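You operate a simulated robot arm through the tools that you are given. There is no shell and no other tool. Be economical: measure what you need, move in short steps, check, and stop when the job is done.

The job below is to be done with a simulated robot arm. You get a single attempt, and the scene is never put back.

TASK
Slide both label holders under the piles they name and tighten their knobs.
Fine: a holder slides once its blue knob is turned loose.

It is judged by the outcome, as a careful person would: the job done as asked, and still so three seconds after it is handed in. It fails if anything else is knocked over, pushed out of place, dropped, spilled or broken.

THE ROBOT
A 7-joint arm with a two-finger parallel gripper, hanging from a carriage that runs on a gantry, over the field with the corners [646, 1147], [-634, 1153], [-646, -1147], [634, -1153] (x, y) and turns from -27 to 661 degrees about z. Base frame: it is fixed where the carriage stands at the start and does not move with it; the origin is on the floor, on the carriage's upright axis, x ahead of it, y to its left, z up. Readings come in mm, degrees, newtons and seconds.
It reaches about 1094 mm from its shoulder. Its first joint turns from -143.0 to 143.0 degrees. Places, roughly: black packs [1200, -1200, 1500]; green packs [1200, -400, 1400]; grey packs [1200, -800, 1400]; left blue knob [900, -700, 1400]; left label holder [900, -600, 1400]; right blue knob [900, -1100, 1400]; right label holder [900, -1000, 1400]. Payload 1.57 kg.
The TCP is the grasp point between the finger pads, 30 mm short of the fingertips. In the tool frame z runs along the fingers and y along their closing line. The gripper opens to 110 mm. The fingers are 24 mm wide and 12 mm thick; the gripper's body (48 by 112 mm) begins 78 mm behind the TCP.
Orientation is told as [roll, pitch, yaw] about the base's x, y, z axes, in that order, counted from this pose: with the fingers straight down and closing along the base's y, the tool's x points along the base's -x, its y along +y and its z along -z.

THE INTERFACE
- The arm moves only by the tool drive_tool. Its argument "rows" is a list of rows, each a list of 3 entries, a list of its own where there are three numbers: the shift along the tool's x, y, z in units of 30 mm (1.0 is 30 mm), then the turn, a rotation vector about the tool's x, y, z in units of 6 degrees (1.0 is 6 degrees), then the closure in counts, from 0 (fully open) to 255 (shut). In form: [[[tx, ty, tz], [rx, ry, rz], fingers], ...]. A call has 1 to 8 rows; each row shifts and turns the commanded pose from where the row before left it, along the tool's axes as they then stand. A call with a number of a shift or a turn outside -1 to 1 is refused whole. Each row takes 0.2 s and may step no farther than 50 mm and 8.6 degrees from the row before; otherwise, or with a gripper value out of range, the whole call is refused. Where a pose cannot be reached the arm comes as near as it can. A force on the tool above 40 N (or 10 N above the force at the start of the call, whichever is more), or a blocked arm, ends the call early, and 0.2 s more pass. The fingers move at their own pace (about 45 mm/s each) and stop on an object; they squeeze with about 27 N. The grip force told is the motor's: it shows also when the fingers shut on nothing. Time passes only in rows, and 0.2 s behind the last, so rows that do not move let the fingers close. The reply holds the time, the measured pose of the TCP, the force on the tool along the base axes, the opening and the grip force, in the units named above and with some noise, with the torque about the TCP (base axes, N m) and any sound that the robot's microphone picked up.
- Cameras (640 x 400 px; columns grow to the right, rows downward): "scene" is now at [250.6, -78.9, 1621.4]; the picture's right is [-0.93, -0.38, 0.00], its down [-0.24, 0.58, -0.78] and it looks along [0.30, -0.72, -0.62] (base axes); focal length 252 px, centre (320, 200). "wrist" rides on the gripper at [70, 16, -141] in the tool frame; the picture's right is [-0.23, 0.97, 0.00], its down [-0.86, -0.20, -0.48] and it looks along [-0.47, -0.11, 0.88] (tool axes); focal length 222 px, centre (320, 200). There is no depth. A picture from a camera that has moved, and an enlarged one, comes with that camera's place and axes in the base frame and with its lens.
- grab_frame(camera): a new picture of that camera. It takes no simulated time.
- slide_trunk(by): slides the trunk up (or, below 0, down) by that many mm; the arm and the scene camera ride with it, the base frame stays. It gives what a move gives, with no picture.
- steer(legs): drives the robot by 1 to 6 legs, each [ahead, left, turn to the left] in mm, mm and degrees, along the robot's own axes; the way and the turn of a leg run together, so that a leg with both is an arc; at most 1500 mm and 180 degrees a leg. The arm and the cameras ride along, it lands a little off, and it stops where it bumps. It keeps to its track: a leg is cut to what the track allows. It gives what a move gives.
- pan_tilt(pan, tilt): turns the head with the scene camera to pan (to the left, within 155 degrees either way) and tilt (down, from -29 to 69), counted from straight ahead of the robot. It gives what a move gives.
- zoom(camera, box): a new picture of the part [left, top, right, bottom] of that camera's present view, enlarged. It takes no simulated time.
- sign_off(): hands the job in; it is judged then, once.

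Work in short steps. Places have to be worked out from the pictures, the camera data and where the tool is seen: move nearer, look again, correct. Check each grasp and each placing, and mend what went wrong. You have 120 turns and 82 pictures in all, those below and enlarged ones among them. Open the gripper and draw the arm clear of the work before you hand the job in, unless the task says otherwise; then end with one line.

The tools are called after "Call:" as a command line: name --argument value ..., lists and objects as JSON in quotes. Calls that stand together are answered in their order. drive_tool: Moves the arm, as the interface text tells. Its arguments: {"type":"object","properties":{"rows":{"type":"array","items":{"type":"array"}}},"required":["rows"]} The other tools are called the same way: slide_trunk (by) slides the trunk up or down; steer (legs) drives the base; pan_tilt (pan, tilt) turns the head that bears the scene camera; grab_frame (camera) takes a picture; zoom (camera, box) takes an enlarged picture of a part of a camera's view; sign_off () hands the job in.

At the start:

```text
t: 0.0
tcp_pos: [321.9, -572.3, 999.8]
ee_rot: [0.0, -0.1, 0.1]
wrist_force: [0.0, 0.8, -0.1]
wrist_torque: [-0.03, -0.02, 0.02]
finger_gap: 109.7
grasp_force: 0.0
trunk travel left (down, up): [-275.0, 320.0]
robot x, y, heading: [0.4, 1.7, 0.0]
head pan, tilt: [-67.7, 38.6]
```

scene: 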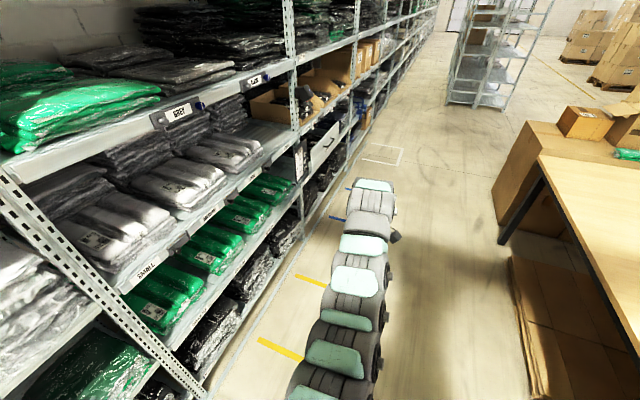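
wrist: 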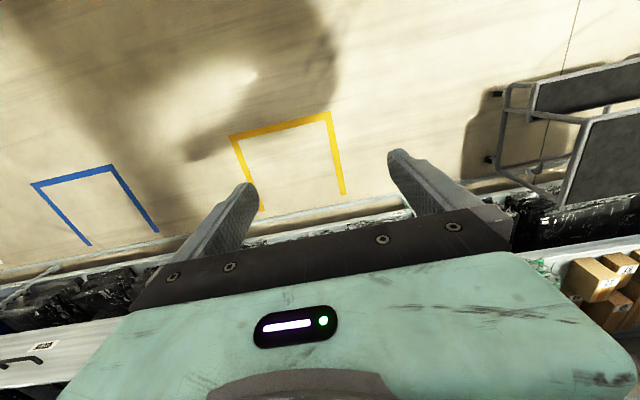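

I start with a close look at the two holders on the shelf edge and the piles behind them.

Call:
zoom --camera "scene" --box '[0, 40, 320, 240]'

Call:
zoom --camera "scene" --box '[140, 60, 300, 160]'

```text
2.00 times, centred on (160, 140) of scene
camera zoom: at [250.6, -78.9, 1621.4], right [-0.93, -0.38, 0.0], down [-0.24, 0.58, -0.78], along [0.3, -0.72, -0.62], focal length 504 px, centre (640, 320)
```

zoom: 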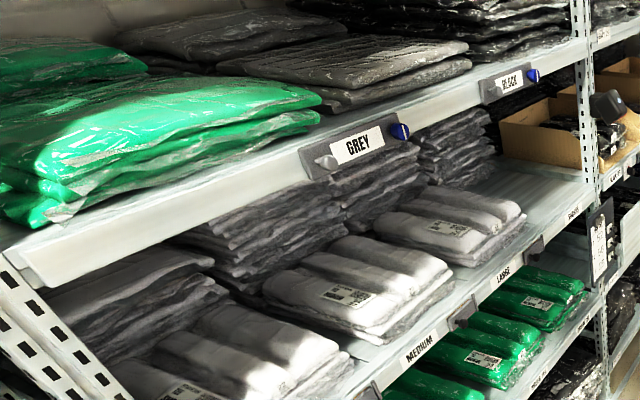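

```text
4.00 times, centred on (220, 110) of scene
camera zoom: at [250.6, -78.9, 1621.4], right [-0.93, -0.38, 0.0], down [-0.24, 0.58, -0.78], along [0.3, -0.72, -0.62], focal length 1007 px, centre (720, 560)
```

zoom: 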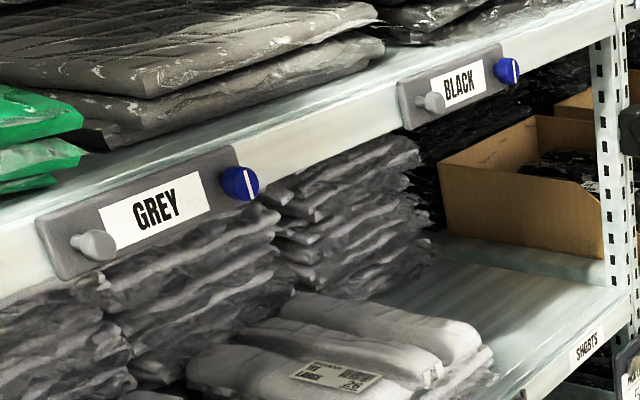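

The holders' knobs come out near y -669 and y -1055 at z ≈1366, on a front at x≈900. I'll turn the carriage so the arm faces the shelf, then move it along towards the piles.

Call:
steer --legs '[[0, 0, 60], [-693, -400, 0]]'

Call:
pan_tilt --pan -70 --tilt 15

Call:
grab_frame --camera "scene"

```text
t: 6.9
tcp_pos: [651.8, -806.4, 1000.5]
ee_rot: [0.0, 0.0, 60.5]
wrist_force: [-0.5, -0.6, -1.0]
wrist_torque: [-0.02, 0.01, 0.02]
finger_gap: 109.8
grasp_force: 0.0
trunk travel left (down, up): [-275.0, 320.0]
robot x, y, heading: [-2.7, -803.9, 60.6]
head pan, tilt: [-67.7, 38.6]
```

```text
t: 7.8
tcp_pos: [651.0, -805.8, 1000.2]
ee_rot: [0.0, 0.0, 60.6]
wrist_force: [-0.5, 0.6, 0.3]
wrist_torque: [0.0, 0.0, 0.01]
finger_gap: 109.9
grasp_force: 0.1
trunk travel left (down, up): [-275.0, 320.0]
robot x, y, heading: [-4.0, -803.6, 60.6]
head pan, tilt: [-70.0, 15.0]
```

```text
77 pictures are left
camera scene: at [193.4, -626.4, 1658.7], right [-0.17, -0.99, 0.0], down [-0.26, 0.04, -0.97], along [0.95, -0.16, -0.26], focal length 252 px, centre (320, 200)
```

scene: 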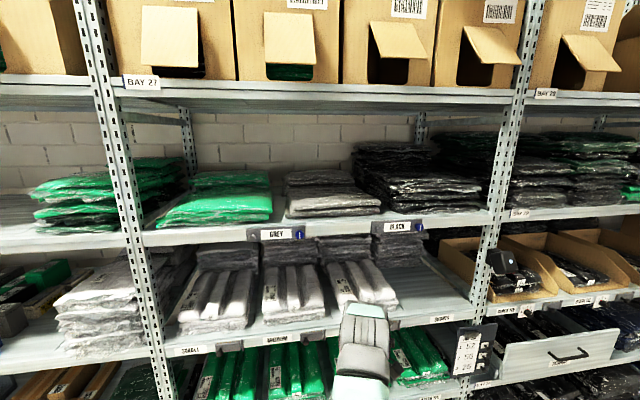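

Here is a frontal view: green, grey and black piles, with GREY between green and grey, and BLACK between grey and black. I zoom in for measures.

Call:
zoom --camera "scene" --box '[140, 130, 348, 260]'

Call:
zoom --camera "scene" --box '[320, 130, 528, 260]'

```text
3.08 times, centred on (244, 195) of scene
camera zoom: at [193.4, -626.4, 1658.7], right [-0.17, -0.99, 0.0], down [-0.26, 0.04, -0.97], along [0.95, -0.16, -0.26], focal length 775 px, centre (554, 215)
```

zoom: 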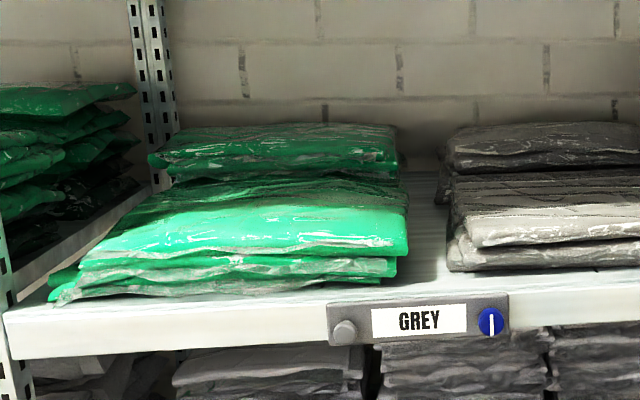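

```text
3.08 times, centred on (424, 195) of scene
camera zoom: at [193.4, -626.4, 1658.7], right [-0.17, -0.99, 0.0], down [-0.26, 0.04, -0.97], along [0.95, -0.16, -0.26], focal length 775 px, centre (0, 215)
```

zoom: 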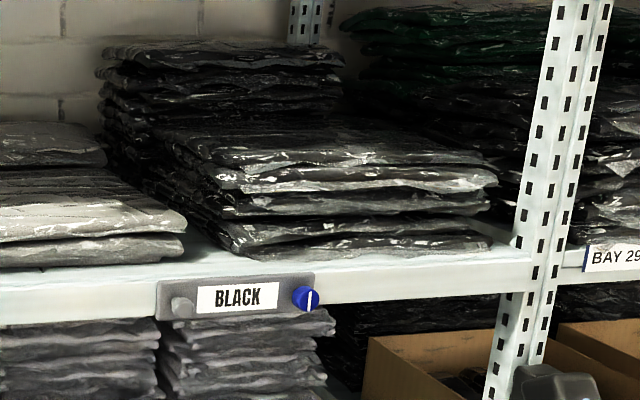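

Triangulated: GREY knob (907,-682,1358), holder centre y≈-612; BLACK knob y≈-1077, holder centre y≈-1004; pile centres: grey ≈-800, black ≈-1187. Both holders go about 185 mm toward -y. I start re-orienting: unwind the yaw while rising.

Call:
drive_tool --rows '[[[0, 0, -0.5], [0, 0, 1], 0], [[0, 0, -0.8], [0, 0, 1], 0], [[0, 0, -0.8], [0, 0, 1], 0], [[0, 0, -0.8], [0, 0, 1], 0], [[0, 0, -0.8], [0, 0, 1], 0], [[0, 0, -0.8], [0, 0, 1], 0], [[0, 0, -0.8], [0, 0, 1], 0], [[0, 0, -0.8], [0, 0, 1], 0]]'

```text
t: 9.6
tcp_pos: [661.6, -808.6, 1161.2]
ee_rot: [-0.1, -0.1, 12.4]
wrist_force: [0.3, -0.6, 0.4]
wrist_torque: [-0.03, -0.02, 0.03]
finger_gap: 109.9
grasp_force: 0.0
out of reach, approached as far as the arm can: row 8
trunk travel left (down, up): [-275.0, 320.0]
robot x, y, heading: [-6.2, -802.4, 60.6]
head pan, tilt: [-70.0, 15.0]
```

The upward reach with fingers down is limited; I finish the yaw and begin pitching the fingers forward, which frees reach.

Call:
drive_tool --rows '[[[0, 0, 0], [0, 0, 1], 0], [[0, 0, 0], [0, 0, 1], 0], [[0, 0, 0], [0, -1, 0], 0], [[0, 0, 0], [0, -1, 0], 0], [[0, 0, 0], [0, -1, 0], 0], [[0, 0, 0], [0, -1, 0], 0], [[0, 0, 0], [0, -1, 0], 0], [[0, 0, 0], [0, -1, 0], 0]]'

Call:
drive_tool --rows '[[[0, 0, 0], [0, -1, 0], 0], [[0, 0, 0], [0, -1, 0], 0], [[0, 0, 0], [0, -1, 0], 0], [[0, 0, 0], [0, -1, 0], 0], [[0, 0, 0], [0, -1, 0], 0], [[0, 0, 0], [0, -1, 0], 0], [[0, 0, 0], [0, -1, 0], 0], [[0, 0, 0], [0, -1, 0], 0]]'

Call:
grab_frame --camera "scene"

Call:
grab_frame --camera "wrist"

```text
t: 11.4
tcp_pos: [660.7, -807.3, 1160.5]
ee_rot: [-0.1, -9.0, 0.5]
wrist_force: [0.2, 0.3, 0.1]
wrist_torque: [-0.01, 0.01, -0.03]
finger_gap: 110.1
grasp_force: 0.0
out of reach, approached as far as the arm can: row 4, 5, 6, 7, 8
trunk travel left (down, up): [-275.0, 320.0]
robot x, y, heading: [-3.5, -801.0, 60.6]
head pan, tilt: [-70.0, 15.0]
```

```text
t: 13.2
tcp_pos: [661.1, -807.4, 1160.8]
ee_rot: [0.1, -9.0, 0.6]
wrist_force: [0.3, -0.2, -0.1]
wrist_torque: [0.0, 0.01, -0.01]
finger_gap: 109.9
grasp_force: 0.0
out of reach, approached as far as the arm can: row 1, 2, 3, 4, 5, 6, 7, 8
trunk travel left (down, up): [-275.0, 320.0]
robot x, y, heading: [-5.1, -802.7, 60.4]
head pan, tilt: [-70.0, 15.0]
```

```text
74 pictures are left
camera scene: at [193.4, -626.4, 1658.8], right [-0.17, -0.99, 0.0], down [-0.26, 0.04, -0.97], along [0.95, -0.16, -0.26], focal length 252 px, centre (320, 200)
```

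scene: 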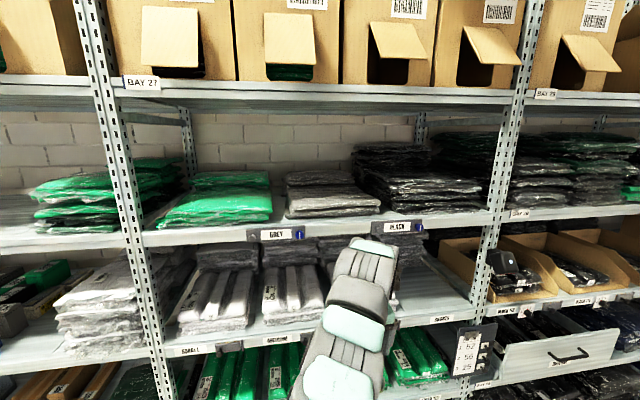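

```text
73 pictures are left
camera wrist: at [571.3, -791.9, 1289.2], right [0.22, 0.98, 0.04], down [0.77, -0.19, 0.61], along [0.6, -0.1, -0.79], focal length 222 px, centre (320, 200)
```

wrist: 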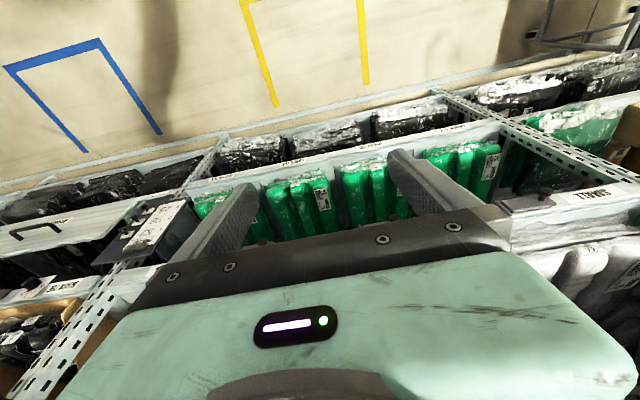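

Pitch stalls at -9°, a joint limit in this posture. I test lower down whether the pitch becomes free.

Call:
drive_tool --rows '[[[0, 0, 1], [0, 0, 0], 0], [[0, 0, 1], [0, 0, 0], 0], [[0, 0, 1], [0, 0, 0], 0], [[0, 0, 1], [0, 0, 0], 0], [[0, 0, 0], [0, -1, 0], 0], [[0, 0, 0], [0, -1, 0], 0], [[0, 0, 0], [0, -1, 0], 0], [[0, 0, 0], [0, -1, 0], 0]]'

```text
t: 15.0
tcp_pos: [695.1, -778.9, 1053.8]
ee_rot: [0.1, -33.0, 0.4]
wrist_force: [0.0, 0.2, 1.0]
wrist_torque: [0.03, 0.02, 0.02]
finger_gap: 109.9
grasp_force: 0.1
out of reach, approached as far as the arm can: row 2, 3, 5
trunk travel left (down, up): [-275.0, 320.0]
robot x, y, heading: [-8.3, -802.4, 60.7]
head pan, tilt: [-70.0, 15.0]
```

Lower works; I continue pitching here, and will use the trunk for height.

Call:
drive_tool --rows '[[[0, 0, 0], [0, -1, 0], 0], [[0, 0, 0], [0, -1, 0], 0], [[0, 0, 0], [0, -1, 0], 0], [[0, 0, 0], [0, -1, 0], 0], [[0, 0, 0], [0, -1, 0], 0], [[0, 0, 0], [0, -1, 0], 0], [[0, 0, 0], [0, -1, 0], 0], [[0, 0, 0], [0, -1, 0], 0]]'

```text
t: 16.8
tcp_pos: [693.6, -778.8, 1055.0]
ee_rot: [-0.2, -81.0, 0.7]
wrist_force: [0.5, -0.3, -0.2]
wrist_torque: [-0.03, 0.05, 0.03]
finger_gap: 110.3
grasp_force: 0.1
trunk travel left (down, up): [-275.0, 320.0]
robot x, y, heading: [-6.1, -806.1, 60.6]
head pan, tilt: [-70.0, 15.0]
```

Good. Finish the pitch, level out, and raise the trunk 280 mm.

Call:
drive_tool --rows '[[[0, 0, 0], [0, -0.8, 0], 0], [[0, 0, 0], [0, -0.7, 0], 0], [[0, 0, 0], [0, 0, 0], 0]]'

Call:
slide_trunk --by 290

Call:
pan_tilt --pan -80 --tilt 40

Call:
grab_frame --camera "scene"

Call:
grab_frame --camera "wrist"

```text
t: 17.6
tcp_pos: [696.2, -779.7, 1054.6]
ee_rot: [-177.9, -89.9, 178.4]
wrist_force: [-0.5, -0.1, -0.5]
wrist_torque: [-0.02, -0.01, -0.03]
finger_gap: 110.0
grasp_force: 0.0
trunk travel left (down, up): [-275.0, 320.0]
robot x, y, heading: [-4.0, -802.9, 60.3]
head pan, tilt: [-70.0, 15.0]
```

```text
t: 20.5
tcp_pos: [694.6, -779.2, 1345.1]
ee_rot: [165.2, -90.0, -164.6]
wrist_force: [0.8, 0.1, -0.4]
wrist_torque: [-0.02, 0.03, 0.0]
finger_gap: 109.8
grasp_force: 0.1
trunk travel left (down, up): [-565.0, 30.0]
robot x, y, heading: [-0.2, -805.1, 60.6]
head pan, tilt: [-70.0, 15.0]
```

```text
t: 21.4
tcp_pos: [694.4, -779.2, 1345.0]
ee_rot: [164.9, -90.0, -164.3]
wrist_force: [-0.9, 0.1, 0.7]
wrist_torque: [0.04, 0.01, -0.02]
finger_gap: 109.8
grasp_force: 0.0
trunk travel left (down, up): [-565.0, 30.0]
robot x, y, heading: [-3.0, -802.1, 60.6]
head pan, tilt: [-80.0, 40.0]
```

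```text
72 pictures are left
camera scene: at [181.4, -639.3, 1909.3], right [-0.33, -0.94, 0.0], down [-0.61, 0.21, -0.77], along [0.72, -0.26, -0.64], focal length 252 px, centre (320, 200)
```

scene: 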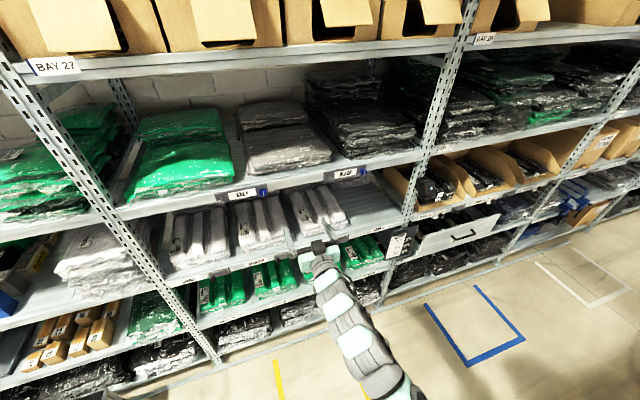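

```text
71 pictures are left
camera wrist: at [554.4, -764.2, 1275.0], right [-0.01, 0.97, 0.23], down [-0.48, -0.2, 0.85], along [0.88, -0.1, 0.47], focal length 222 px, centre (320, 200)
```

wrist: 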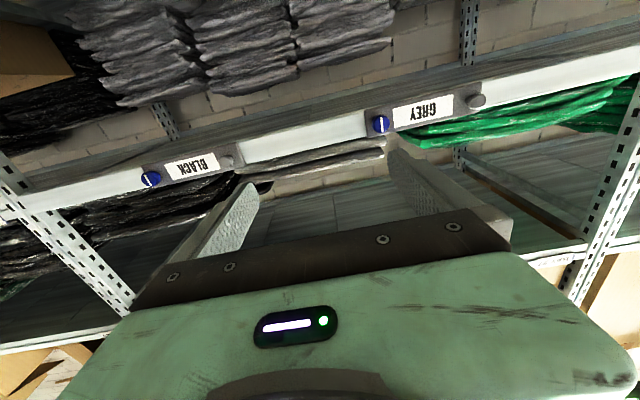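

Fingers point at the shelf and the wrist camera sees both holders. BLACK first: shift the carriage -300 mm in y, keeping x.

Call:
steer --legs '[[-265, -149, 0]]'

Call:
grab_frame --camera "wrist"

```text
t: 23.5
tcp_pos: [694.1, -1080.8, 1345.2]
ee_rot: [150.3, -89.9, -149.6]
wrist_force: [1.1, 0.0, -0.1]
wrist_torque: [0.03, -0.01, 0.01]
finger_gap: 110.0
grasp_force: 0.0
trunk travel left (down, up): [-565.0, 30.0]
robot x, y, heading: [-8.2, -1108.6, 60.6]
head pan, tilt: [-80.0, 40.0]
```

```text
70 pictures are left
camera wrist: at [553.2, -1067.0, 1275.0], right [-0.01, 0.97, 0.23], down [-0.48, -0.21, 0.85], along [0.88, -0.1, 0.47], focal length 222 px, centre (320, 200)
```

wrist: 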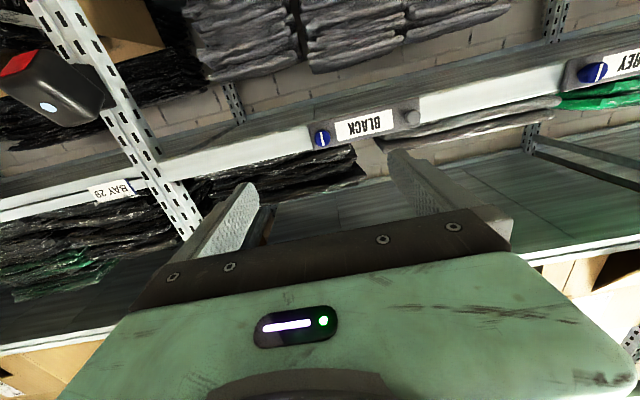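

The knob fixes at (907,-1079,1356) from here, agreeing. A close zoom shows its shape.

Call:
zoom --camera "wrist" --box '[280, 90, 440, 190]'

```text
4.00 times, centred on (360, 140) of wrist
camera zoom: at [553.2, -1067.0, 1275.0], right [-0.01, 0.97, 0.23], down [-0.48, -0.21, 0.85], along [0.88, -0.1, 0.47], focal length 888 px, centre (160, 440)
```

zoom: 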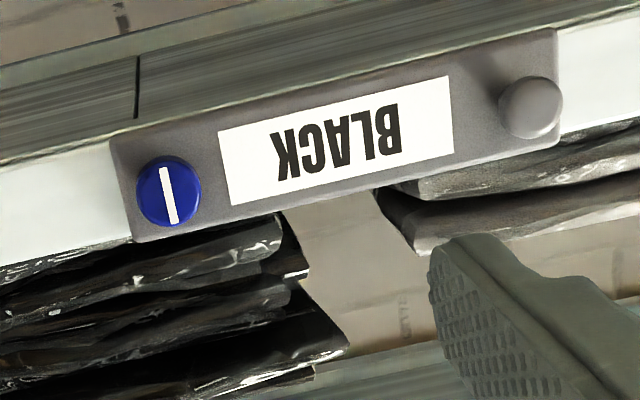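

Knob ≈25 mm across, marker vertical (tight). I approach in line with it, with the fingers pre-closed to ~60 mm, stopping with the tips ~30 mm short to look.

Call:
drive_tool --rows '[[[-0.37, 0.05, 1], [0, 0, 0], 116], [[0, 0, 1], [0, 0, 0], 116], [[0, 0, 1], [0, 0, 0], 116], [[0, 0, 1], [0, 0, 0], 116], [[0, 0, 0.8], [0, 0, 0], 116], [[0, 0, 0], [0, 0, 0], 116]]'

Call:
grab_frame --camera "wrist"

```text
t: 24.9
tcp_pos: [837.5, -1076.7, 1356.9]
ee_rot: [166.7, -90.0, -165.9]
wrist_force: [-1.3, 0.3, 0.2]
wrist_torque: [0.01, 0.02, -0.02]
finger_gap: 59.9
grasp_force: 0.0
trunk travel left (down, up): [-565.0, 30.0]
robot x, y, heading: [-9.1, -1107.0, 60.7]
head pan, tilt: [-80.0, 40.0]
```

```text
68 pictures are left
camera wrist: at [696.9, -1062.8, 1285.5], right [-0.01, 0.97, 0.23], down [-0.48, -0.21, 0.85], along [0.88, -0.1, 0.47], focal length 222 px, centre (320, 200)
```

wrist: 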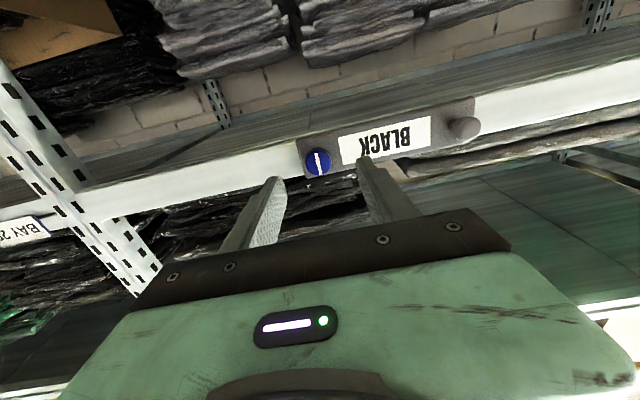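

Knob at y -1078.7, z 1356: aligned. Advance so the tips pass the knob's face by ~8 mm, then look.

Call:
drive_tool --rows '[[[0, -0.07, 0.8], [0, 0, 0], 116], [[0, 0, 0.6], [0, 0, 0], 116], [[0, 0, 0.25], [0, 0, 0], 116], [[0, 0, 0], [0, 0, 0], 116]]'

Call:
zoom --camera "wrist" --box '[200, 90, 440, 240]'

```text
t: 25.9
tcp_pos: [886.6, -1079.6, 1355.9]
ee_rot: [-177.6, -89.9, 178.3]
wrist_force: [-0.8, 0.1, 0.7]
wrist_torque: [0.05, -0.01, 0.01]
finger_gap: 59.9
grasp_force: 0.0
trunk travel left (down, up): [-565.0, 30.0]
robot x, y, heading: [-7.4, -1107.3, 60.6]
head pan, tilt: [-80.0, 40.0]
```

```text
2.67 times, centred on (320, 165) of wrist
camera zoom: at [745.7, -1064.9, 1286.2], right [-0.01, 0.97, 0.23], down [-0.48, -0.21, 0.85], along [0.88, -0.1, 0.47], focal length 592 px, centre (320, 293)
```

zoom: 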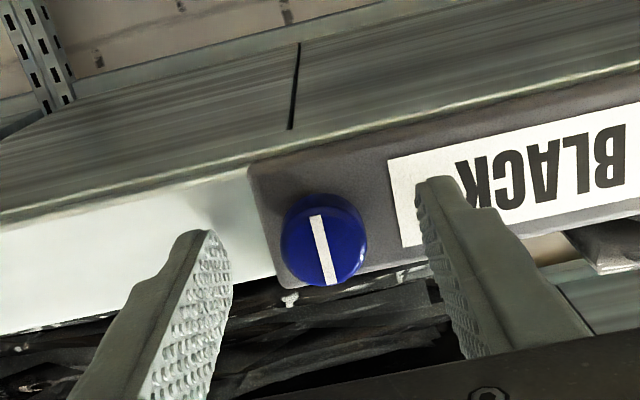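

The tips straddle the knob. I go 5 mm deeper and close gently on it.

Call:
drive_tool --rows '[[[0, 0, 0.17], [0, 0, 0], 116], [[0, 0, 0], [0, 0, 0], 255], [[0, 0, 0], [0, 0, 0], 255], [[0, 0, 0], [0, 0, 0], 255], [[0, 0, 0], [0, 0, 0], 255]]'

Call:
zoom --camera "wrist" --box '[200, 90, 440, 240]'

```text
t: 27.1
tcp_pos: [892.4, -1078.9, 1357.0]
ee_rot: [148.6, -90.1, -147.9]
wrist_force: [0.2, 1.8, 1.7]
wrist_torque: [0.02, 0.04, -0.14]
finger_gap: 25.8
grasp_force: 31.6
trunk travel left (down, up): [-565.0, 30.0]
robot x, y, heading: [-5.3, -1112.1, 60.8]
head pan, tilt: [-80.0, 40.0]
```

```text
2.67 times, centred on (320, 165) of wrist
camera zoom: at [751.1, -1064.4, 1286.1], right [-0.01, 0.97, 0.23], down [-0.48, -0.21, 0.85], along [0.88, -0.1, 0.47], focal length 592 px, centre (320, 293)
```

zoom: 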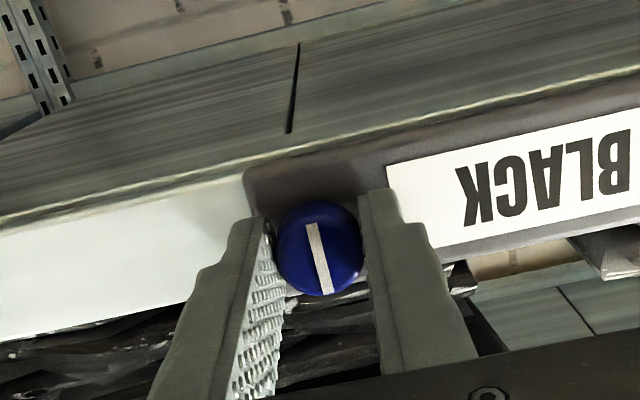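

Gripped (25.8 mm). Turn counter-clockwise as seen from the front (negative about tool z) and watch the torque.

Call:
drive_tool --rows '[[[0, 0, 0], [0, 0, -1], 255], [[0, 0, 0], [0, 0, -1], 255], [[0, 0, 0], [0, 0, -1], 255], [[0, 0, 0], [0, 0, -1], 255], [[0, 0, 0], [0, 0, 0], 255]]'

Call:
zoom --camera "wrist" --box '[200, 90, 440, 240]'

```text
t: 28.3
tcp_pos: [891.6, -1078.9, 1355.5]
ee_rot: [-90.2, -65.9, 90.8]
wrist_force: [-10.6, 1.2, 4.7]
wrist_torque: [-0.01, -0.27, -0.09]
finger_gap: 25.4
grasp_force: 35.9
trunk travel left (down, up): [-565.0, 30.0]
robot x, y, heading: [-2.0, -1106.7, 60.5]
head pan, tilt: [-80.0, 40.0]
```

```text
2.67 times, centred on (320, 165) of wrist
camera zoom: at [751.5, -1095.4, 1285.4], right [-0.01, 0.98, -0.19], down [-0.48, 0.16, 0.86], along [0.88, 0.1, 0.47], focal length 592 px, centre (320, 293)
```

zoom: 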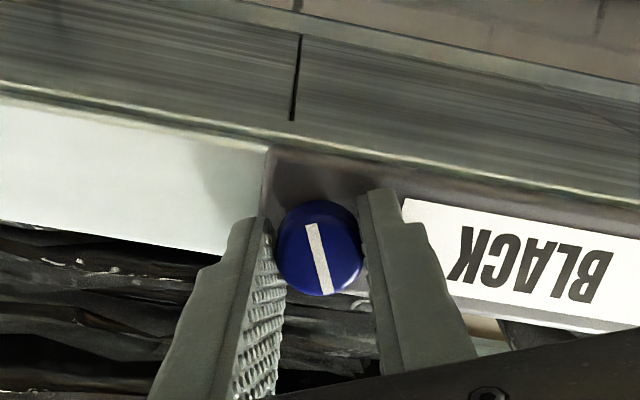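

The knob turns with the gripper. There's a slight push of -10 N along x, so I back off a hair while continuing to turn.

Call:
drive_tool --rows '[[[0, 0, -0.03], [0, 0, -1], 255], [[0, 0, 0], [0, 0, -1], 255], [[0, 0, -0.02], [0, 0, -1], 255], [[0, 0, 0], [0, 0, -1], 255], [[0, 0, 0], [0, 0, -1], 255], [[0, 0, 0], [0, 0, 0], 255]]'

Call:
zoom --camera "wrist" --box '[200, 90, 440, 240]'

```text
t: 29.7
tcp_pos: [890.4, -1078.6, 1357.1]
ee_rot: [-89.9, -36.0, 90.7]
wrist_force: [20.0, -0.3, -9.6]
wrist_torque: [0.0, -0.1, -0.05]
finger_gap: 25.5
grasp_force: 36.6
trunk travel left (down, up): [-565.0, 30.0]
robot x, y, heading: [-6.4, -1107.1, 60.8]
head pan, tilt: [-80.0, 40.0]
```

```text
2.67 times, centred on (320, 165) of wrist
camera zoom: at [751.7, -1128.1, 1301.9], right [-0.01, 0.76, -0.65], down [-0.49, 0.57, 0.66], along [0.87, 0.32, 0.36], focal length 592 px, centre (320, 293)
```

zoom: 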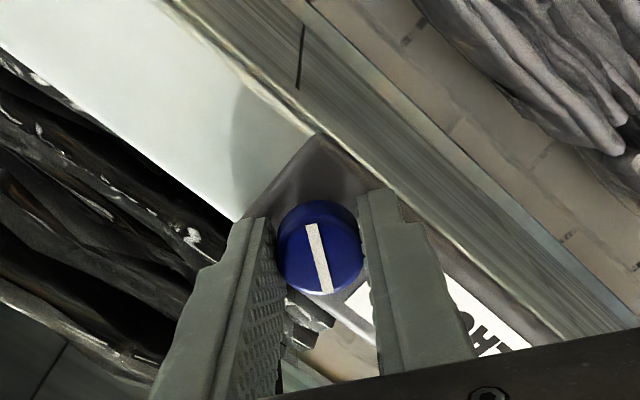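

Turned 54°. Continue to ~90° with a slight ease forward.

Call:
drive_tool --rows '[[[0, 0, 0.02], [0, 0, -1], 255], [[0, 0, 0], [0, 0, -1], 255], [[0, 0, 0.01], [0, 0, -1], 255], [[0, 0, 0], [0, 0, -1], 255], [[0, 0, 0], [0, 0, -1], 255], [[0, 0, 0], [0, 0, -1], 255], [[0, 0, 0], [0, 0, 0], 255]]'

```text
t: 31.3
tcp_pos: [891.5, -1081.0, 1357.4]
ee_rot: [-90.0, 0.1, 90.8]
wrist_force: [3.4, 0.0, -5.4]
wrist_torque: [0.04, 0.15, -0.01]
finger_gap: 25.0
grasp_force: 37.3
trunk travel left (down, up): [-565.0, 30.0]
robot x, y, heading: [-3.4, -1110.3, 60.6]
head pan, tilt: [-80.0, 40.0]
```

90° done with little torque. Test slide: 12 mm toward -y (tool +x).

Call:
drive_tool --rows '[[[0.2, 0, 0], [0, 0, 0], 255], [[0.2, 0, 0], [0, 0, 0], 255], [[0, 0, 0], [0, 0, 0], 255]]'

Call:
grab_frame --camera "wrist"

```text
t: 32.1
tcp_pos: [891.3, -1090.9, 1355.8]
ee_rot: [-90.0, 0.0, 90.6]
wrist_force: [-1.6, 0.0, -2.5]
wrist_torque: [-0.03, 0.04, 0.98]
finger_gap: 25.1
grasp_force: 36.9
trunk travel left (down, up): [-565.0, 30.0]
robot x, y, heading: [-6.9, -1104.8, 60.7]
head pan, tilt: [-80.0, 40.0]
```

```text
63 pictures are left
camera wrist: at [751.8, -1163.0, 1339.5], right [0.0, 0.23, -0.97], down [-0.49, 0.85, 0.2], along [0.87, 0.48, 0.11], focal length 222 px, centre (320, 200)
```

wrist: 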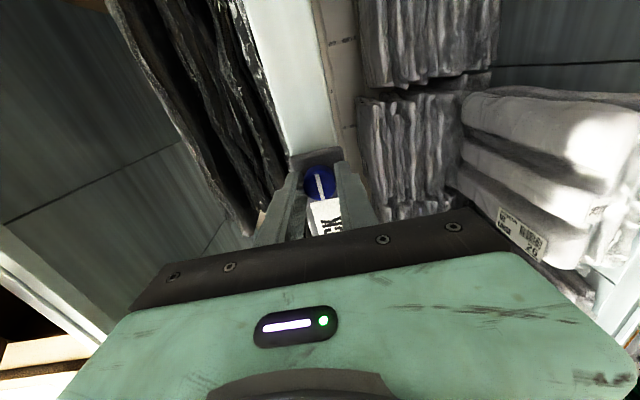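

Torque about z is small and the grip holds; I move 25 mm more and check the holder against the scene camera.

Call:
drive_tool --rows '[[[0.4, 0, 0], [0, 0, 0], 255], [[0.4, 0, 0], [0, 0, 0], 255], [[0, 0, 0], [0, 0, 0], 255]]'

Call:
zoom --camera "scene" --box '[160, 110, 400, 260]'

```text
t: 32.9
tcp_pos: [891.3, -1117.0, 1356.0]
ee_rot: [-90.0, 0.0, 90.6]
wrist_force: [-17.9, -0.2, 3.7]
wrist_torque: [0.02, -0.07, 0.3]
finger_gap: 25.6
grasp_force: 37.0
trunk travel left (down, up): [-565.0, 30.0]
robot x, y, heading: [-4.0, -1112.3, 60.6]
head pan, tilt: [-80.0, 40.0]
```

```text
2.67 times, centred on (280, 185) of scene
camera zoom: at [179.1, -943.5, 1909.1], right [-0.33, -0.94, 0.0], down [-0.61, 0.21, -0.77], along [0.72, -0.25, -0.64], focal length 672 px, centre (427, 240)
```

zoom: 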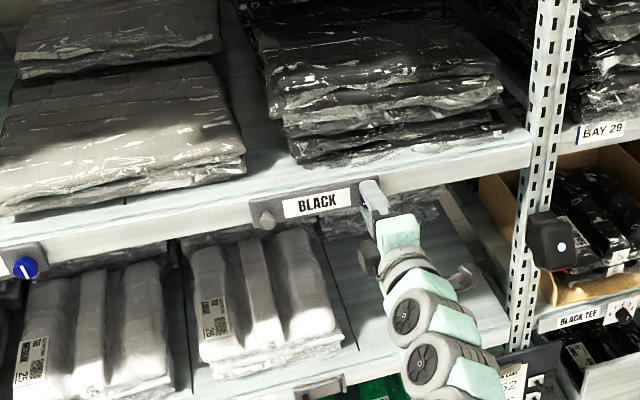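

The holder slides freely (left edge now ≈-955). Black pile centre ≈-1183 → knob target y≈-1258; I slide the remaining ~141 mm.

Call:
drive_tool --rows '[[[0.6, 0, 0.01], [0, 0, 0], 255], [[0.6, 0, 0], [0, 0, 0], 255], [[0.6, 0, 0], [0, 0, 0], 255], [[0.6, 0, 0], [0, 0, 0], 255], [[0.6, 0, 0], [0, 0, 0], 255], [[0.6, 0, 0], [0, 0, 0], 255], [[0.6, 0, 0], [0, 0, 0], 255], [[0, 0, 0], [0, 0, 0], 255]]'

Call:
zoom --camera "scene" --box '[160, 110, 400, 260]'

```text
t: 34.7
tcp_pos: [893.2, -1241.7, 1355.6]
ee_rot: [-89.9, 0.0, 90.6]
wrist_force: [-28.8, -0.3, 3.2]
wrist_torque: [-0.24, -0.51, 0.02]
finger_gap: 25.4
grasp_force: 36.4
out of reach, approached as far as the arm can: row 7
trunk travel left (down, up): [-565.0, 30.0]
robot x, y, heading: [-1.1, -1105.9, 60.7]
head pan, tilt: [-80.0, 40.0]
```

```text
2.67 times, centred on (280, 185) of scene
camera zoom: at [179.0, -943.5, 1908.6], right [-0.33, -0.94, 0.0], down [-0.61, 0.21, -0.76], along [0.72, -0.25, -0.64], focal length 672 px, centre (427, 240)
```

zoom: 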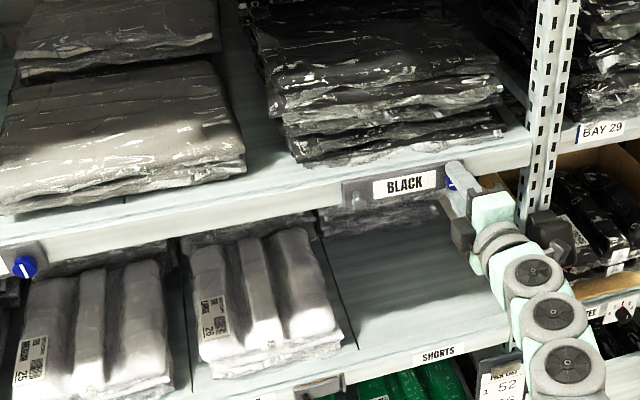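

Stopped by reach at knob y≈-1242 (holder centre ≈-1167), 16 mm short. I release, back off, and shift the carriage 38 mm further.

Call:
drive_tool --rows '[[[0, 0, -0.03], [0, 0, 0], 116], [[0, 0, 0], [0, 0, 0], 116], [[0, 0, 0], [0, 0, 0], 116], [[0, 0, -0.8], [0, 0, 0], 116], [[0, 0, -1], [0, 0, 0], 116]]'

Call:
steer --legs '[[-33, -19, 0]]'

Call:
grab_frame --camera "wrist"

Call:
grab_frame --camera "scene"

```text
t: 35.9
tcp_pos: [837.5, -1240.5, 1359.2]
ee_rot: [-90.0, 0.0, 90.8]
wrist_force: [1.0, 0.3, 0.7]
wrist_torque: [-0.04, 0.05, -0.01]
finger_gap: 60.1
grasp_force: 0.0
trunk travel left (down, up): [-565.0, 30.0]
robot x, y, heading: [-5.0, -1110.2, 60.5]
head pan, tilt: [-80.0, 40.0]
```

```text
t: 36.8
tcp_pos: [839.9, -1280.3, 1359.6]
ee_rot: [-90.1, 0.0, 90.8]
wrist_force: [0.8, -0.3, 0.0]
wrist_torque: [-0.04, -0.01, 0.0]
finger_gap: 60.2
grasp_force: 0.0
trunk travel left (down, up): [-565.0, 30.0]
robot x, y, heading: [-11.1, -1145.3, 60.8]
head pan, tilt: [-80.0, 40.0]
```

```text
60 pictures are left
camera wrist: at [699.2, -1351.6, 1343.2], right [0.0, 0.23, -0.97], down [-0.49, 0.85, 0.2], along [0.87, 0.48, 0.11], focal length 222 px, centre (320, 200)
```

wrist: 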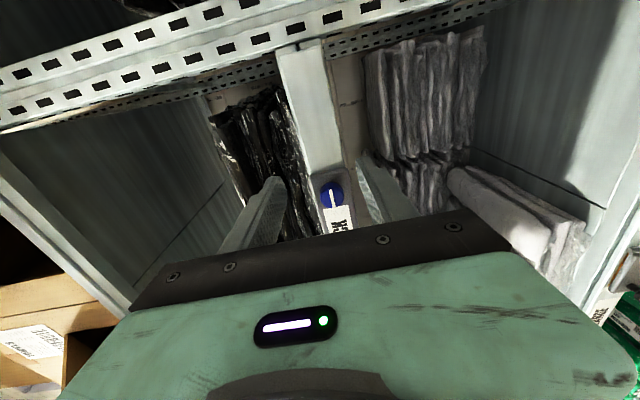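

```text
59 pictures are left
camera scene: at [180.1, -981.3, 1909.3], right [-0.33, -0.94, 0.0], down [-0.61, 0.21, -0.77], along [0.72, -0.25, -0.64], focal length 252 px, centre (320, 200)
```

scene: 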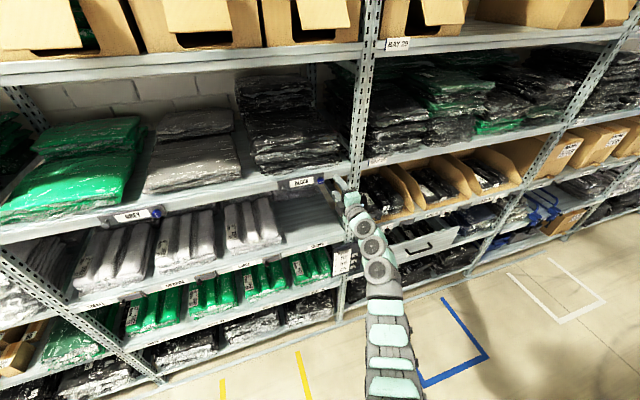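

Knob is at (905,-1241,1356). Move over it, advance and re-grip.

Call:
drive_tool --rows '[[[-0.65, 0.06, 0], [0, 0, 0], 116], [[-0.65, 0.06, 0], [0, 0, 0], 116], [[0, 0, 0.8], [0, 0, 0], 116], [[0, 0, 0.7], [0, 0, 0], 116], [[0, 0, 0.2], [0, 0, 0], 116], [[0, 0, 0], [0, 0, 0], 116]]'

Call:
zoom --camera "wrist" --box '[200, 90, 440, 240]'

```text
t: 38.1
tcp_pos: [888.7, -1241.7, 1355.1]
ee_rot: [-90.0, 0.0, 90.8]
wrist_force: [-0.2, 0.5, 0.0]
wrist_torque: [-0.02, 0.0, 0.0]
finger_gap: 59.9
grasp_force: 0.1
trunk travel left (down, up): [-565.0, 30.0]
robot x, y, heading: [-5.4, -1145.0, 60.8]
head pan, tilt: [-80.0, 40.0]
```

```text
2.67 times, centred on (320, 165) of wrist
camera zoom: at [749.4, -1313.2, 1339.3], right [0.0, 0.23, -0.97], down [-0.49, 0.85, 0.2], along [0.87, 0.48, 0.11], focal length 592 px, centre (320, 293)
```

zoom: 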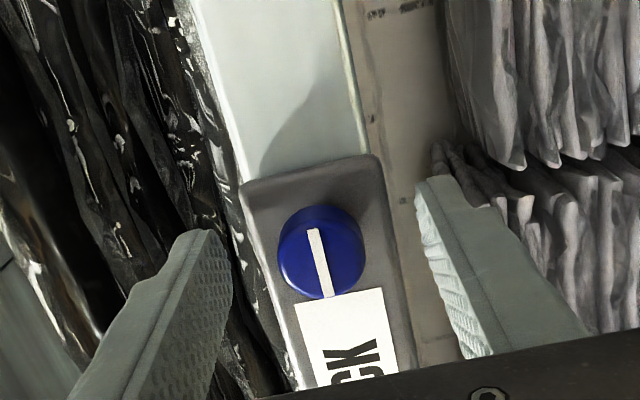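

Aligned. Close, then slide 17 mm toward -y.

Call:
drive_tool --rows '[[[0, 0, 0.1], [0, 0, 0], 116], [[0, 0, 0], [0, 0, 0], 255], [[0, 0, 0], [0, 0, 0], 255], [[0, 0, 0], [0, 0, 0], 255], [[0, 0, 0], [0, 0, 0], 255], [[0.28, 0, 0], [0, 0, 0], 255], [[0.28, 0, 0], [0, 0, 0], 255], [[0, 0, 0], [0, 0, 0], 255]]'

```text
t: 40.0
tcp_pos: [892.4, -1257.9, 1354.6]
ee_rot: [-90.1, -0.1, 90.7]
wrist_force: [-14.9, -0.2, 15.4]
wrist_torque: [0.02, -0.21, 0.46]
finger_gap: 25.3
grasp_force: 37.2
trunk travel left (down, up): [-565.0, 30.0]
robot x, y, heading: [-5.6, -1141.7, 60.8]
head pan, tilt: [-80.0, 40.0]
```

Knob at y≈-1258. Check the centring of the holder under the black pile before tightening.

Call:
zoom --camera "scene" --box '[160, 70, 400, 220]'

```text
2.67 times, centred on (280, 145) of scene
camera zoom: at [180.0, -981.4, 1909.4], right [-0.33, -0.94, 0.0], down [-0.61, 0.21, -0.77], along [0.72, -0.25, -0.64], focal length 672 px, centre (427, 347)
```

zoom: 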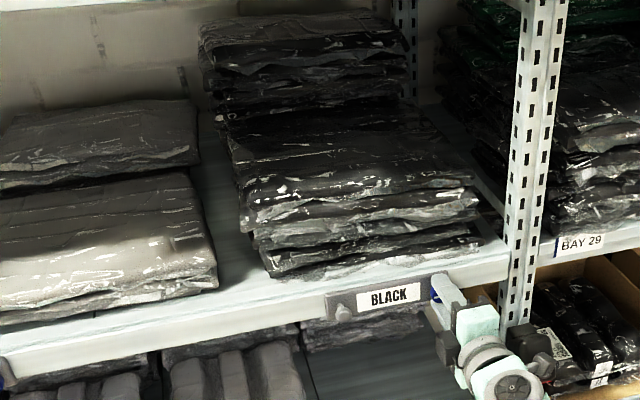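

Holder spans ≈-1099…-1272 beneath the pile (≈-1025…-1334): centred. Now tighten: turn clockwise.

Call:
drive_tool --rows '[[[0, -0.02, -0.02], [0, 0, 1], 255], [[0, 0, 0], [0, 0, 1], 255], [[0, 0, 0], [0, 0, 1], 255], [[0, 0, 0], [0, 0, 1], 255], [[0, 0, 0], [0, 0, 1], 255], [[0, 0, 0], [0, 0, 1], 255], [[0, 0, 0], [0, 0, 1], 255], [[0, 0, 0], [0, 0, 0], 255]]'

Call:
drive_tool --rows '[[[0, 0, 0], [0, 0, 1], 255], [[0, 0, 0], [0, 0, 1], 255], [[0, 0, 0], [0, 0, 1], 255], [[0, 0, 0], [0, 0, 1], 255], [[0, 0, 0], [0, 0, 1], 255], [[0, 0, 0], [0, 0, 1], 255], [[0, 0, 0], [0, 0, 1], 255], [[0, 0, 0], [0, 0, 0], 255]]'

```text
t: 41.8
tcp_pos: [891.7, -1256.6, 1354.1]
ee_rot: [-89.8, -42.2, 90.6]
wrist_force: [13.5, 0.8, -15.9]
wrist_torque: [0.01, -0.21, 0.23]
finger_gap: 25.5
grasp_force: 36.5
trunk travel left (down, up): [-565.0, 30.0]
robot x, y, heading: [-4.2, -1147.8, 60.8]
head pan, tilt: [-80.0, 40.0]
```

```text
t: 43.5
tcp_pos: [891.6, -1257.2, 1356.1]
ee_rot: [-89.4, -84.1, 89.9]
wrist_force: [17.5, 0.2, -22.7]
wrist_torque: [-0.03, 0.41, -0.31]
finger_gap: 25.4
grasp_force: 37.0
trunk travel left (down, up): [-565.0, 30.0]
robot x, y, heading: [-6.0, -1143.8, 60.5]
head pan, tilt: [-80.0, 40.0]
```

84° back, no rising torque about x yet. Ease the side forces and turn a little further, watching torque.

Call:
drive_tool --rows '[[[0.03, 0, 0.02], [0, 0, 0.5], 255], [[0, 0, 0], [0, 0, 0.5], 255], [[0, 0, 0], [0, 0, 0.5], 255], [[0, 0, 0], [0, 0, 0], 255]]'

Call:
zoom --camera "wrist" --box '[200, 90, 440, 240]'

```text
t: 44.5
tcp_pos: [889.4, -1258.7, 1357.1]
ee_rot: [90.6, -86.9, -89.9]
wrist_force: [-11.1, 2.4, -4.7]
wrist_torque: [-0.09, 0.37, -0.09]
finger_gap: 25.4
grasp_force: 36.7
trunk travel left (down, up): [-565.0, 30.0]
robot x, y, heading: [-3.2, -1143.0, 60.8]
head pan, tilt: [-80.0, 40.0]
```

```text
2.67 times, centred on (320, 165) of wrist
camera zoom: at [750.6, -1239.7, 1287.1], right [-0.01, 0.96, 0.28], down [-0.48, -0.25, 0.84], along [0.88, -0.12, 0.46], focal length 592 px, centre (320, 293)
```

zoom: 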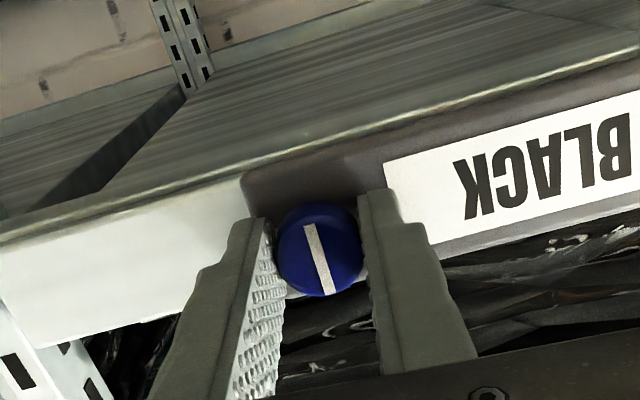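

Line and fingers still turn together at 93°. I turn another 12° to feel for the stop.

Call:
drive_tool --rows '[[[0, 0, 0], [0, 0, 0.5], 255], [[0, 0, 0], [0, 0, 0.5], 255], [[0, 0, 0], [0, 0, 0], 255]]'

Call:
zoom --camera "wrist" --box '[200, 90, 440, 240]'

```text
t: 45.4
tcp_pos: [892.5, -1257.5, 1357.1]
ee_rot: [90.4, -81.0, -89.6]
wrist_force: [-12.5, 0.4, 3.7]
wrist_torque: [-0.25, -0.27, -0.39]
finger_gap: 25.5
grasp_force: 36.3
trunk travel left (down, up): [-565.0, 30.0]
robot x, y, heading: [-4.8, -1143.6, 60.7]
head pan, tilt: [-80.0, 40.0]
```

```text
2.67 times, centred on (320, 165) of wrist
camera zoom: at [751.1, -1233.3, 1289.8], right [-0.01, 0.93, 0.38], down [-0.48, -0.34, 0.81], along [0.88, -0.17, 0.44], focal length 592 px, centre (320, 293)
```

zoom: 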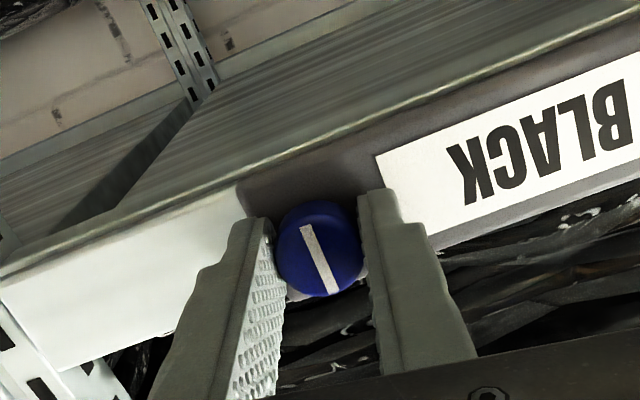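

Torque about x now rises (-0.25 N·m) and the line lags the fingers: the stop is reached, knob tight. Release and back off.

Call:
drive_tool --rows '[[[0, 0, 0], [0, 0, 0], 116], [[0, 0, 0], [0, 0, 0], 116], [[0, 0, 0], [0, 0, 0], 116], [[0, 0, -0.8], [0, 0, -0.8], 116], [[0, 0, -1], [0, 0, -0.7], 116], [[0, 0, -1], [0, 0, 0], 116]]'

Call:
grab_frame --camera "wrist"

```text
t: 46.8
tcp_pos: [809.6, -1257.0, 1356.0]
ee_rot: [164.2, -89.9, -163.3]
wrist_force: [0.7, -0.5, 0.0]
wrist_torque: [0.03, 0.06, 0.01]
finger_gap: 60.0
grasp_force: 0.1
trunk travel left (down, up): [-565.0, 30.0]
robot x, y, heading: [-6.7, -1143.9, 60.6]
head pan, tilt: [-80.0, 40.0]
```

```text
54 pictures are left
camera wrist: at [669.0, -1242.5, 1285.7], right [-0.01, 0.97, 0.23], down [-0.48, -0.21, 0.85], along [0.88, -0.1, 0.47], focal length 222 px, centre (320, 200)
```

wrist: 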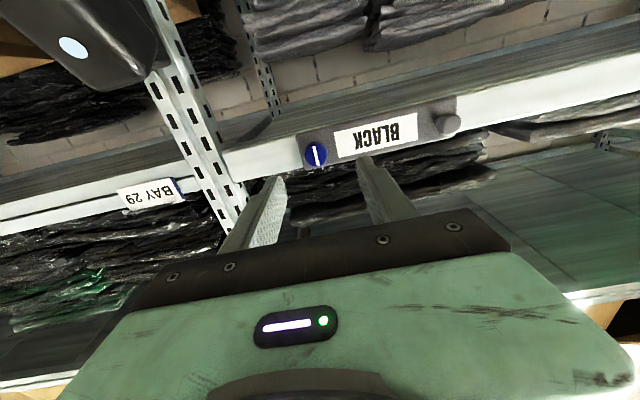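

BLACK is set with its marker upright. Back off and drive the carriage to y≈-775 for the GREY holder.

Call:
drive_tool --rows '[[[0, 0, -1], [0, 0, 0], 116], [[0, 0, -1], [0, 0, 0], 116], [[0, 0, 0], [0, 0, 0], 116]]'

Call:
steer --legs '[[322, 182, 0]]'

Call:
drive_tool --rows '[[[0, 1, 0], [0, 0, 0], 116], [[0, 1, 0], [0, 0, 0], 116], [[0, 1, 0], [0, 0, 0], 116], [[0, 1, 0], [0, 0, 0], 116], [[0, 1, 0], [0, 0, 0], 116], [[0, 1, 0], [0, 0, 0], 116], [[0, 0.8, 0], [0, 0, 0], 116], [[0, 0, 0], [0, 0, 0], 116]]'

Call:
grab_frame --camera "wrist"

```text
t: 47.5
tcp_pos: [748.6, -1258.5, 1357.3]
ee_rot: [135.6, -90.0, -134.9]
wrist_force: [0.2, -0.6, 0.1]
wrist_torque: [0.02, -0.01, 0.0]
finger_gap: 60.1
grasp_force: 0.0
trunk travel left (down, up): [-565.0, 30.0]
robot x, y, heading: [-4.9, -1147.5, 60.5]
head pan, tilt: [-80.0, 40.0]
```

```text
t: 49.9
tcp_pos: [750.8, -883.6, 1356.6]
ee_rot: [167.5, -90.0, -166.6]
wrist_force: [-0.4, 0.0, 0.7]
wrist_torque: [-0.01, -0.01, 0.02]
finger_gap: 59.9
grasp_force: 0.1
trunk travel left (down, up): [-565.0, 30.0]
robot x, y, heading: [-0.9, -772.5, 60.8]
head pan, tilt: [-80.0, 40.0]
```

```text
t: 51.7
tcp_pos: [750.2, -681.1, 1354.4]
ee_rot: [113.6, -90.1, -112.8]
wrist_force: [0.3, 1.3, 0.7]
wrist_torque: [-0.02, -0.02, -0.01]
finger_gap: 60.1
grasp_force: 0.2
trunk travel left (down, up): [-565.0, 30.0]
robot x, y, heading: [-3.3, -772.6, 60.8]
head pan, tilt: [-80.0, 40.0]
```

```text
53 pictures are left
camera wrist: at [608.6, -667.3, 1284.7], right [-0.01, 0.97, 0.23], down [-0.48, -0.21, 0.85], along [0.88, -0.1, 0.47], focal length 222 px, centre (320, 200)
```

wrist: 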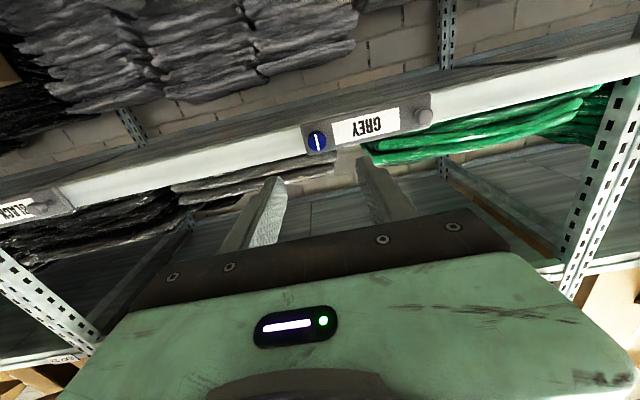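

Knob at (907,-684,1356). Advance to straddle it.

Call:
drive_tool --rows '[[[-0.05, -0.1, 1], [0, 0, 0], 116], [[0, 0, 1], [0, 0, 0], 116], [[0, 0, 1], [0, 0, 0], 116], [[0, 0, 0.8], [0, 0, 0], 116], [[0, 0, 0.5], [0, 0, 0], 116], [[0, 0, 0.2], [0, 0, 0], 116], [[0, 0, 0], [0, 0, 0], 116]]'

Call:
zoom --camera "wrist" --box '[200, 90, 440, 240]'

```text
t: 53.3
tcp_pos: [881.6, -681.1, 1357.9]
ee_rot: [92.5, -89.9, -91.6]
wrist_force: [0.3, 0.0, 0.4]
wrist_torque: [-0.01, -0.01, -0.04]
finger_gap: 60.0
grasp_force: 0.1
trunk travel left (down, up): [-565.0, 30.0]
robot x, y, heading: [0.3, -775.8, 60.8]
head pan, tilt: [-80.0, 40.0]
```

```text
2.67 times, centred on (320, 165) of wrist
camera zoom: at [742.1, -666.8, 1288.0], right [-0.01, 0.97, 0.23], down [-0.48, -0.21, 0.86], along [0.88, -0.1, 0.47], focal length 592 px, centre (320, 293)
```

zoom: 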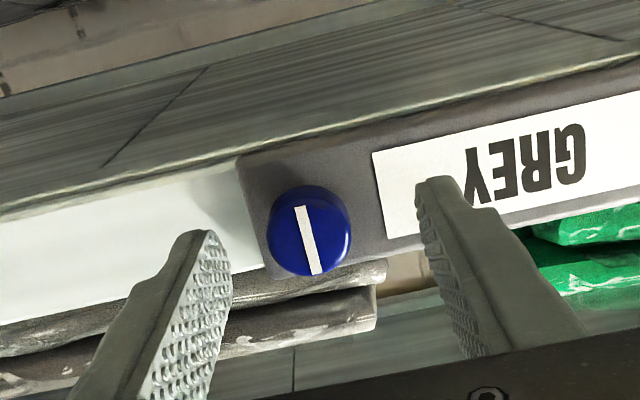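

Small correction (-3.4 mm y, -2 mm z), advance 9 mm and close.

Call:
drive_tool --rows '[[[0.07, -0.11, 0], [0, 0, 0], 116], [[0, 0, 0.3], [0, 0, 0], 116], [[0, 0, 0], [0, 0, 0], 255], [[0, 0, 0], [0, 0, 0], 255], [[0, 0, 0], [0, 0, 0], 255], [[0, 0, 0], [0, 0, 0], 255]]'

Call:
zoom --camera "wrist" --box '[200, 90, 440, 240]'

```text
t: 54.7
tcp_pos: [892.5, -683.8, 1355.4]
ee_rot: [165.0, -90.0, -164.2]
wrist_force: [0.9, 0.4, 0.3]
wrist_torque: [0.02, -0.01, -0.19]
finger_gap: 25.4
grasp_force: 31.5
trunk travel left (down, up): [-565.0, 30.0]
robot x, y, heading: [-4.1, -772.1, 60.6]
head pan, tilt: [-80.0, 40.0]
```

```text
2.67 times, centred on (320, 165) of wrist
camera zoom: at [751.6, -669.9, 1286.3], right [-0.01, 0.97, 0.23], down [-0.48, -0.21, 0.85], along [0.88, -0.1, 0.47], focal length 592 px, centre (320, 293)
```

zoom: 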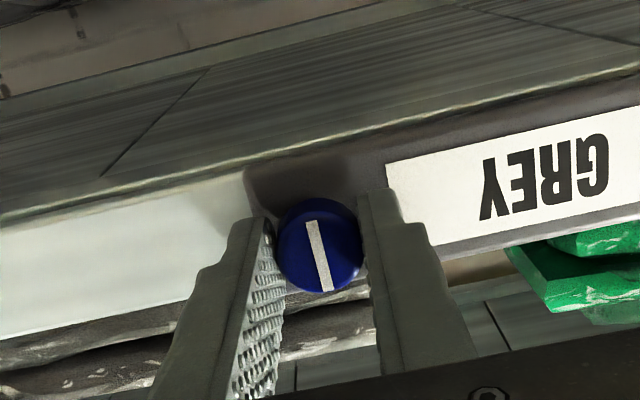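

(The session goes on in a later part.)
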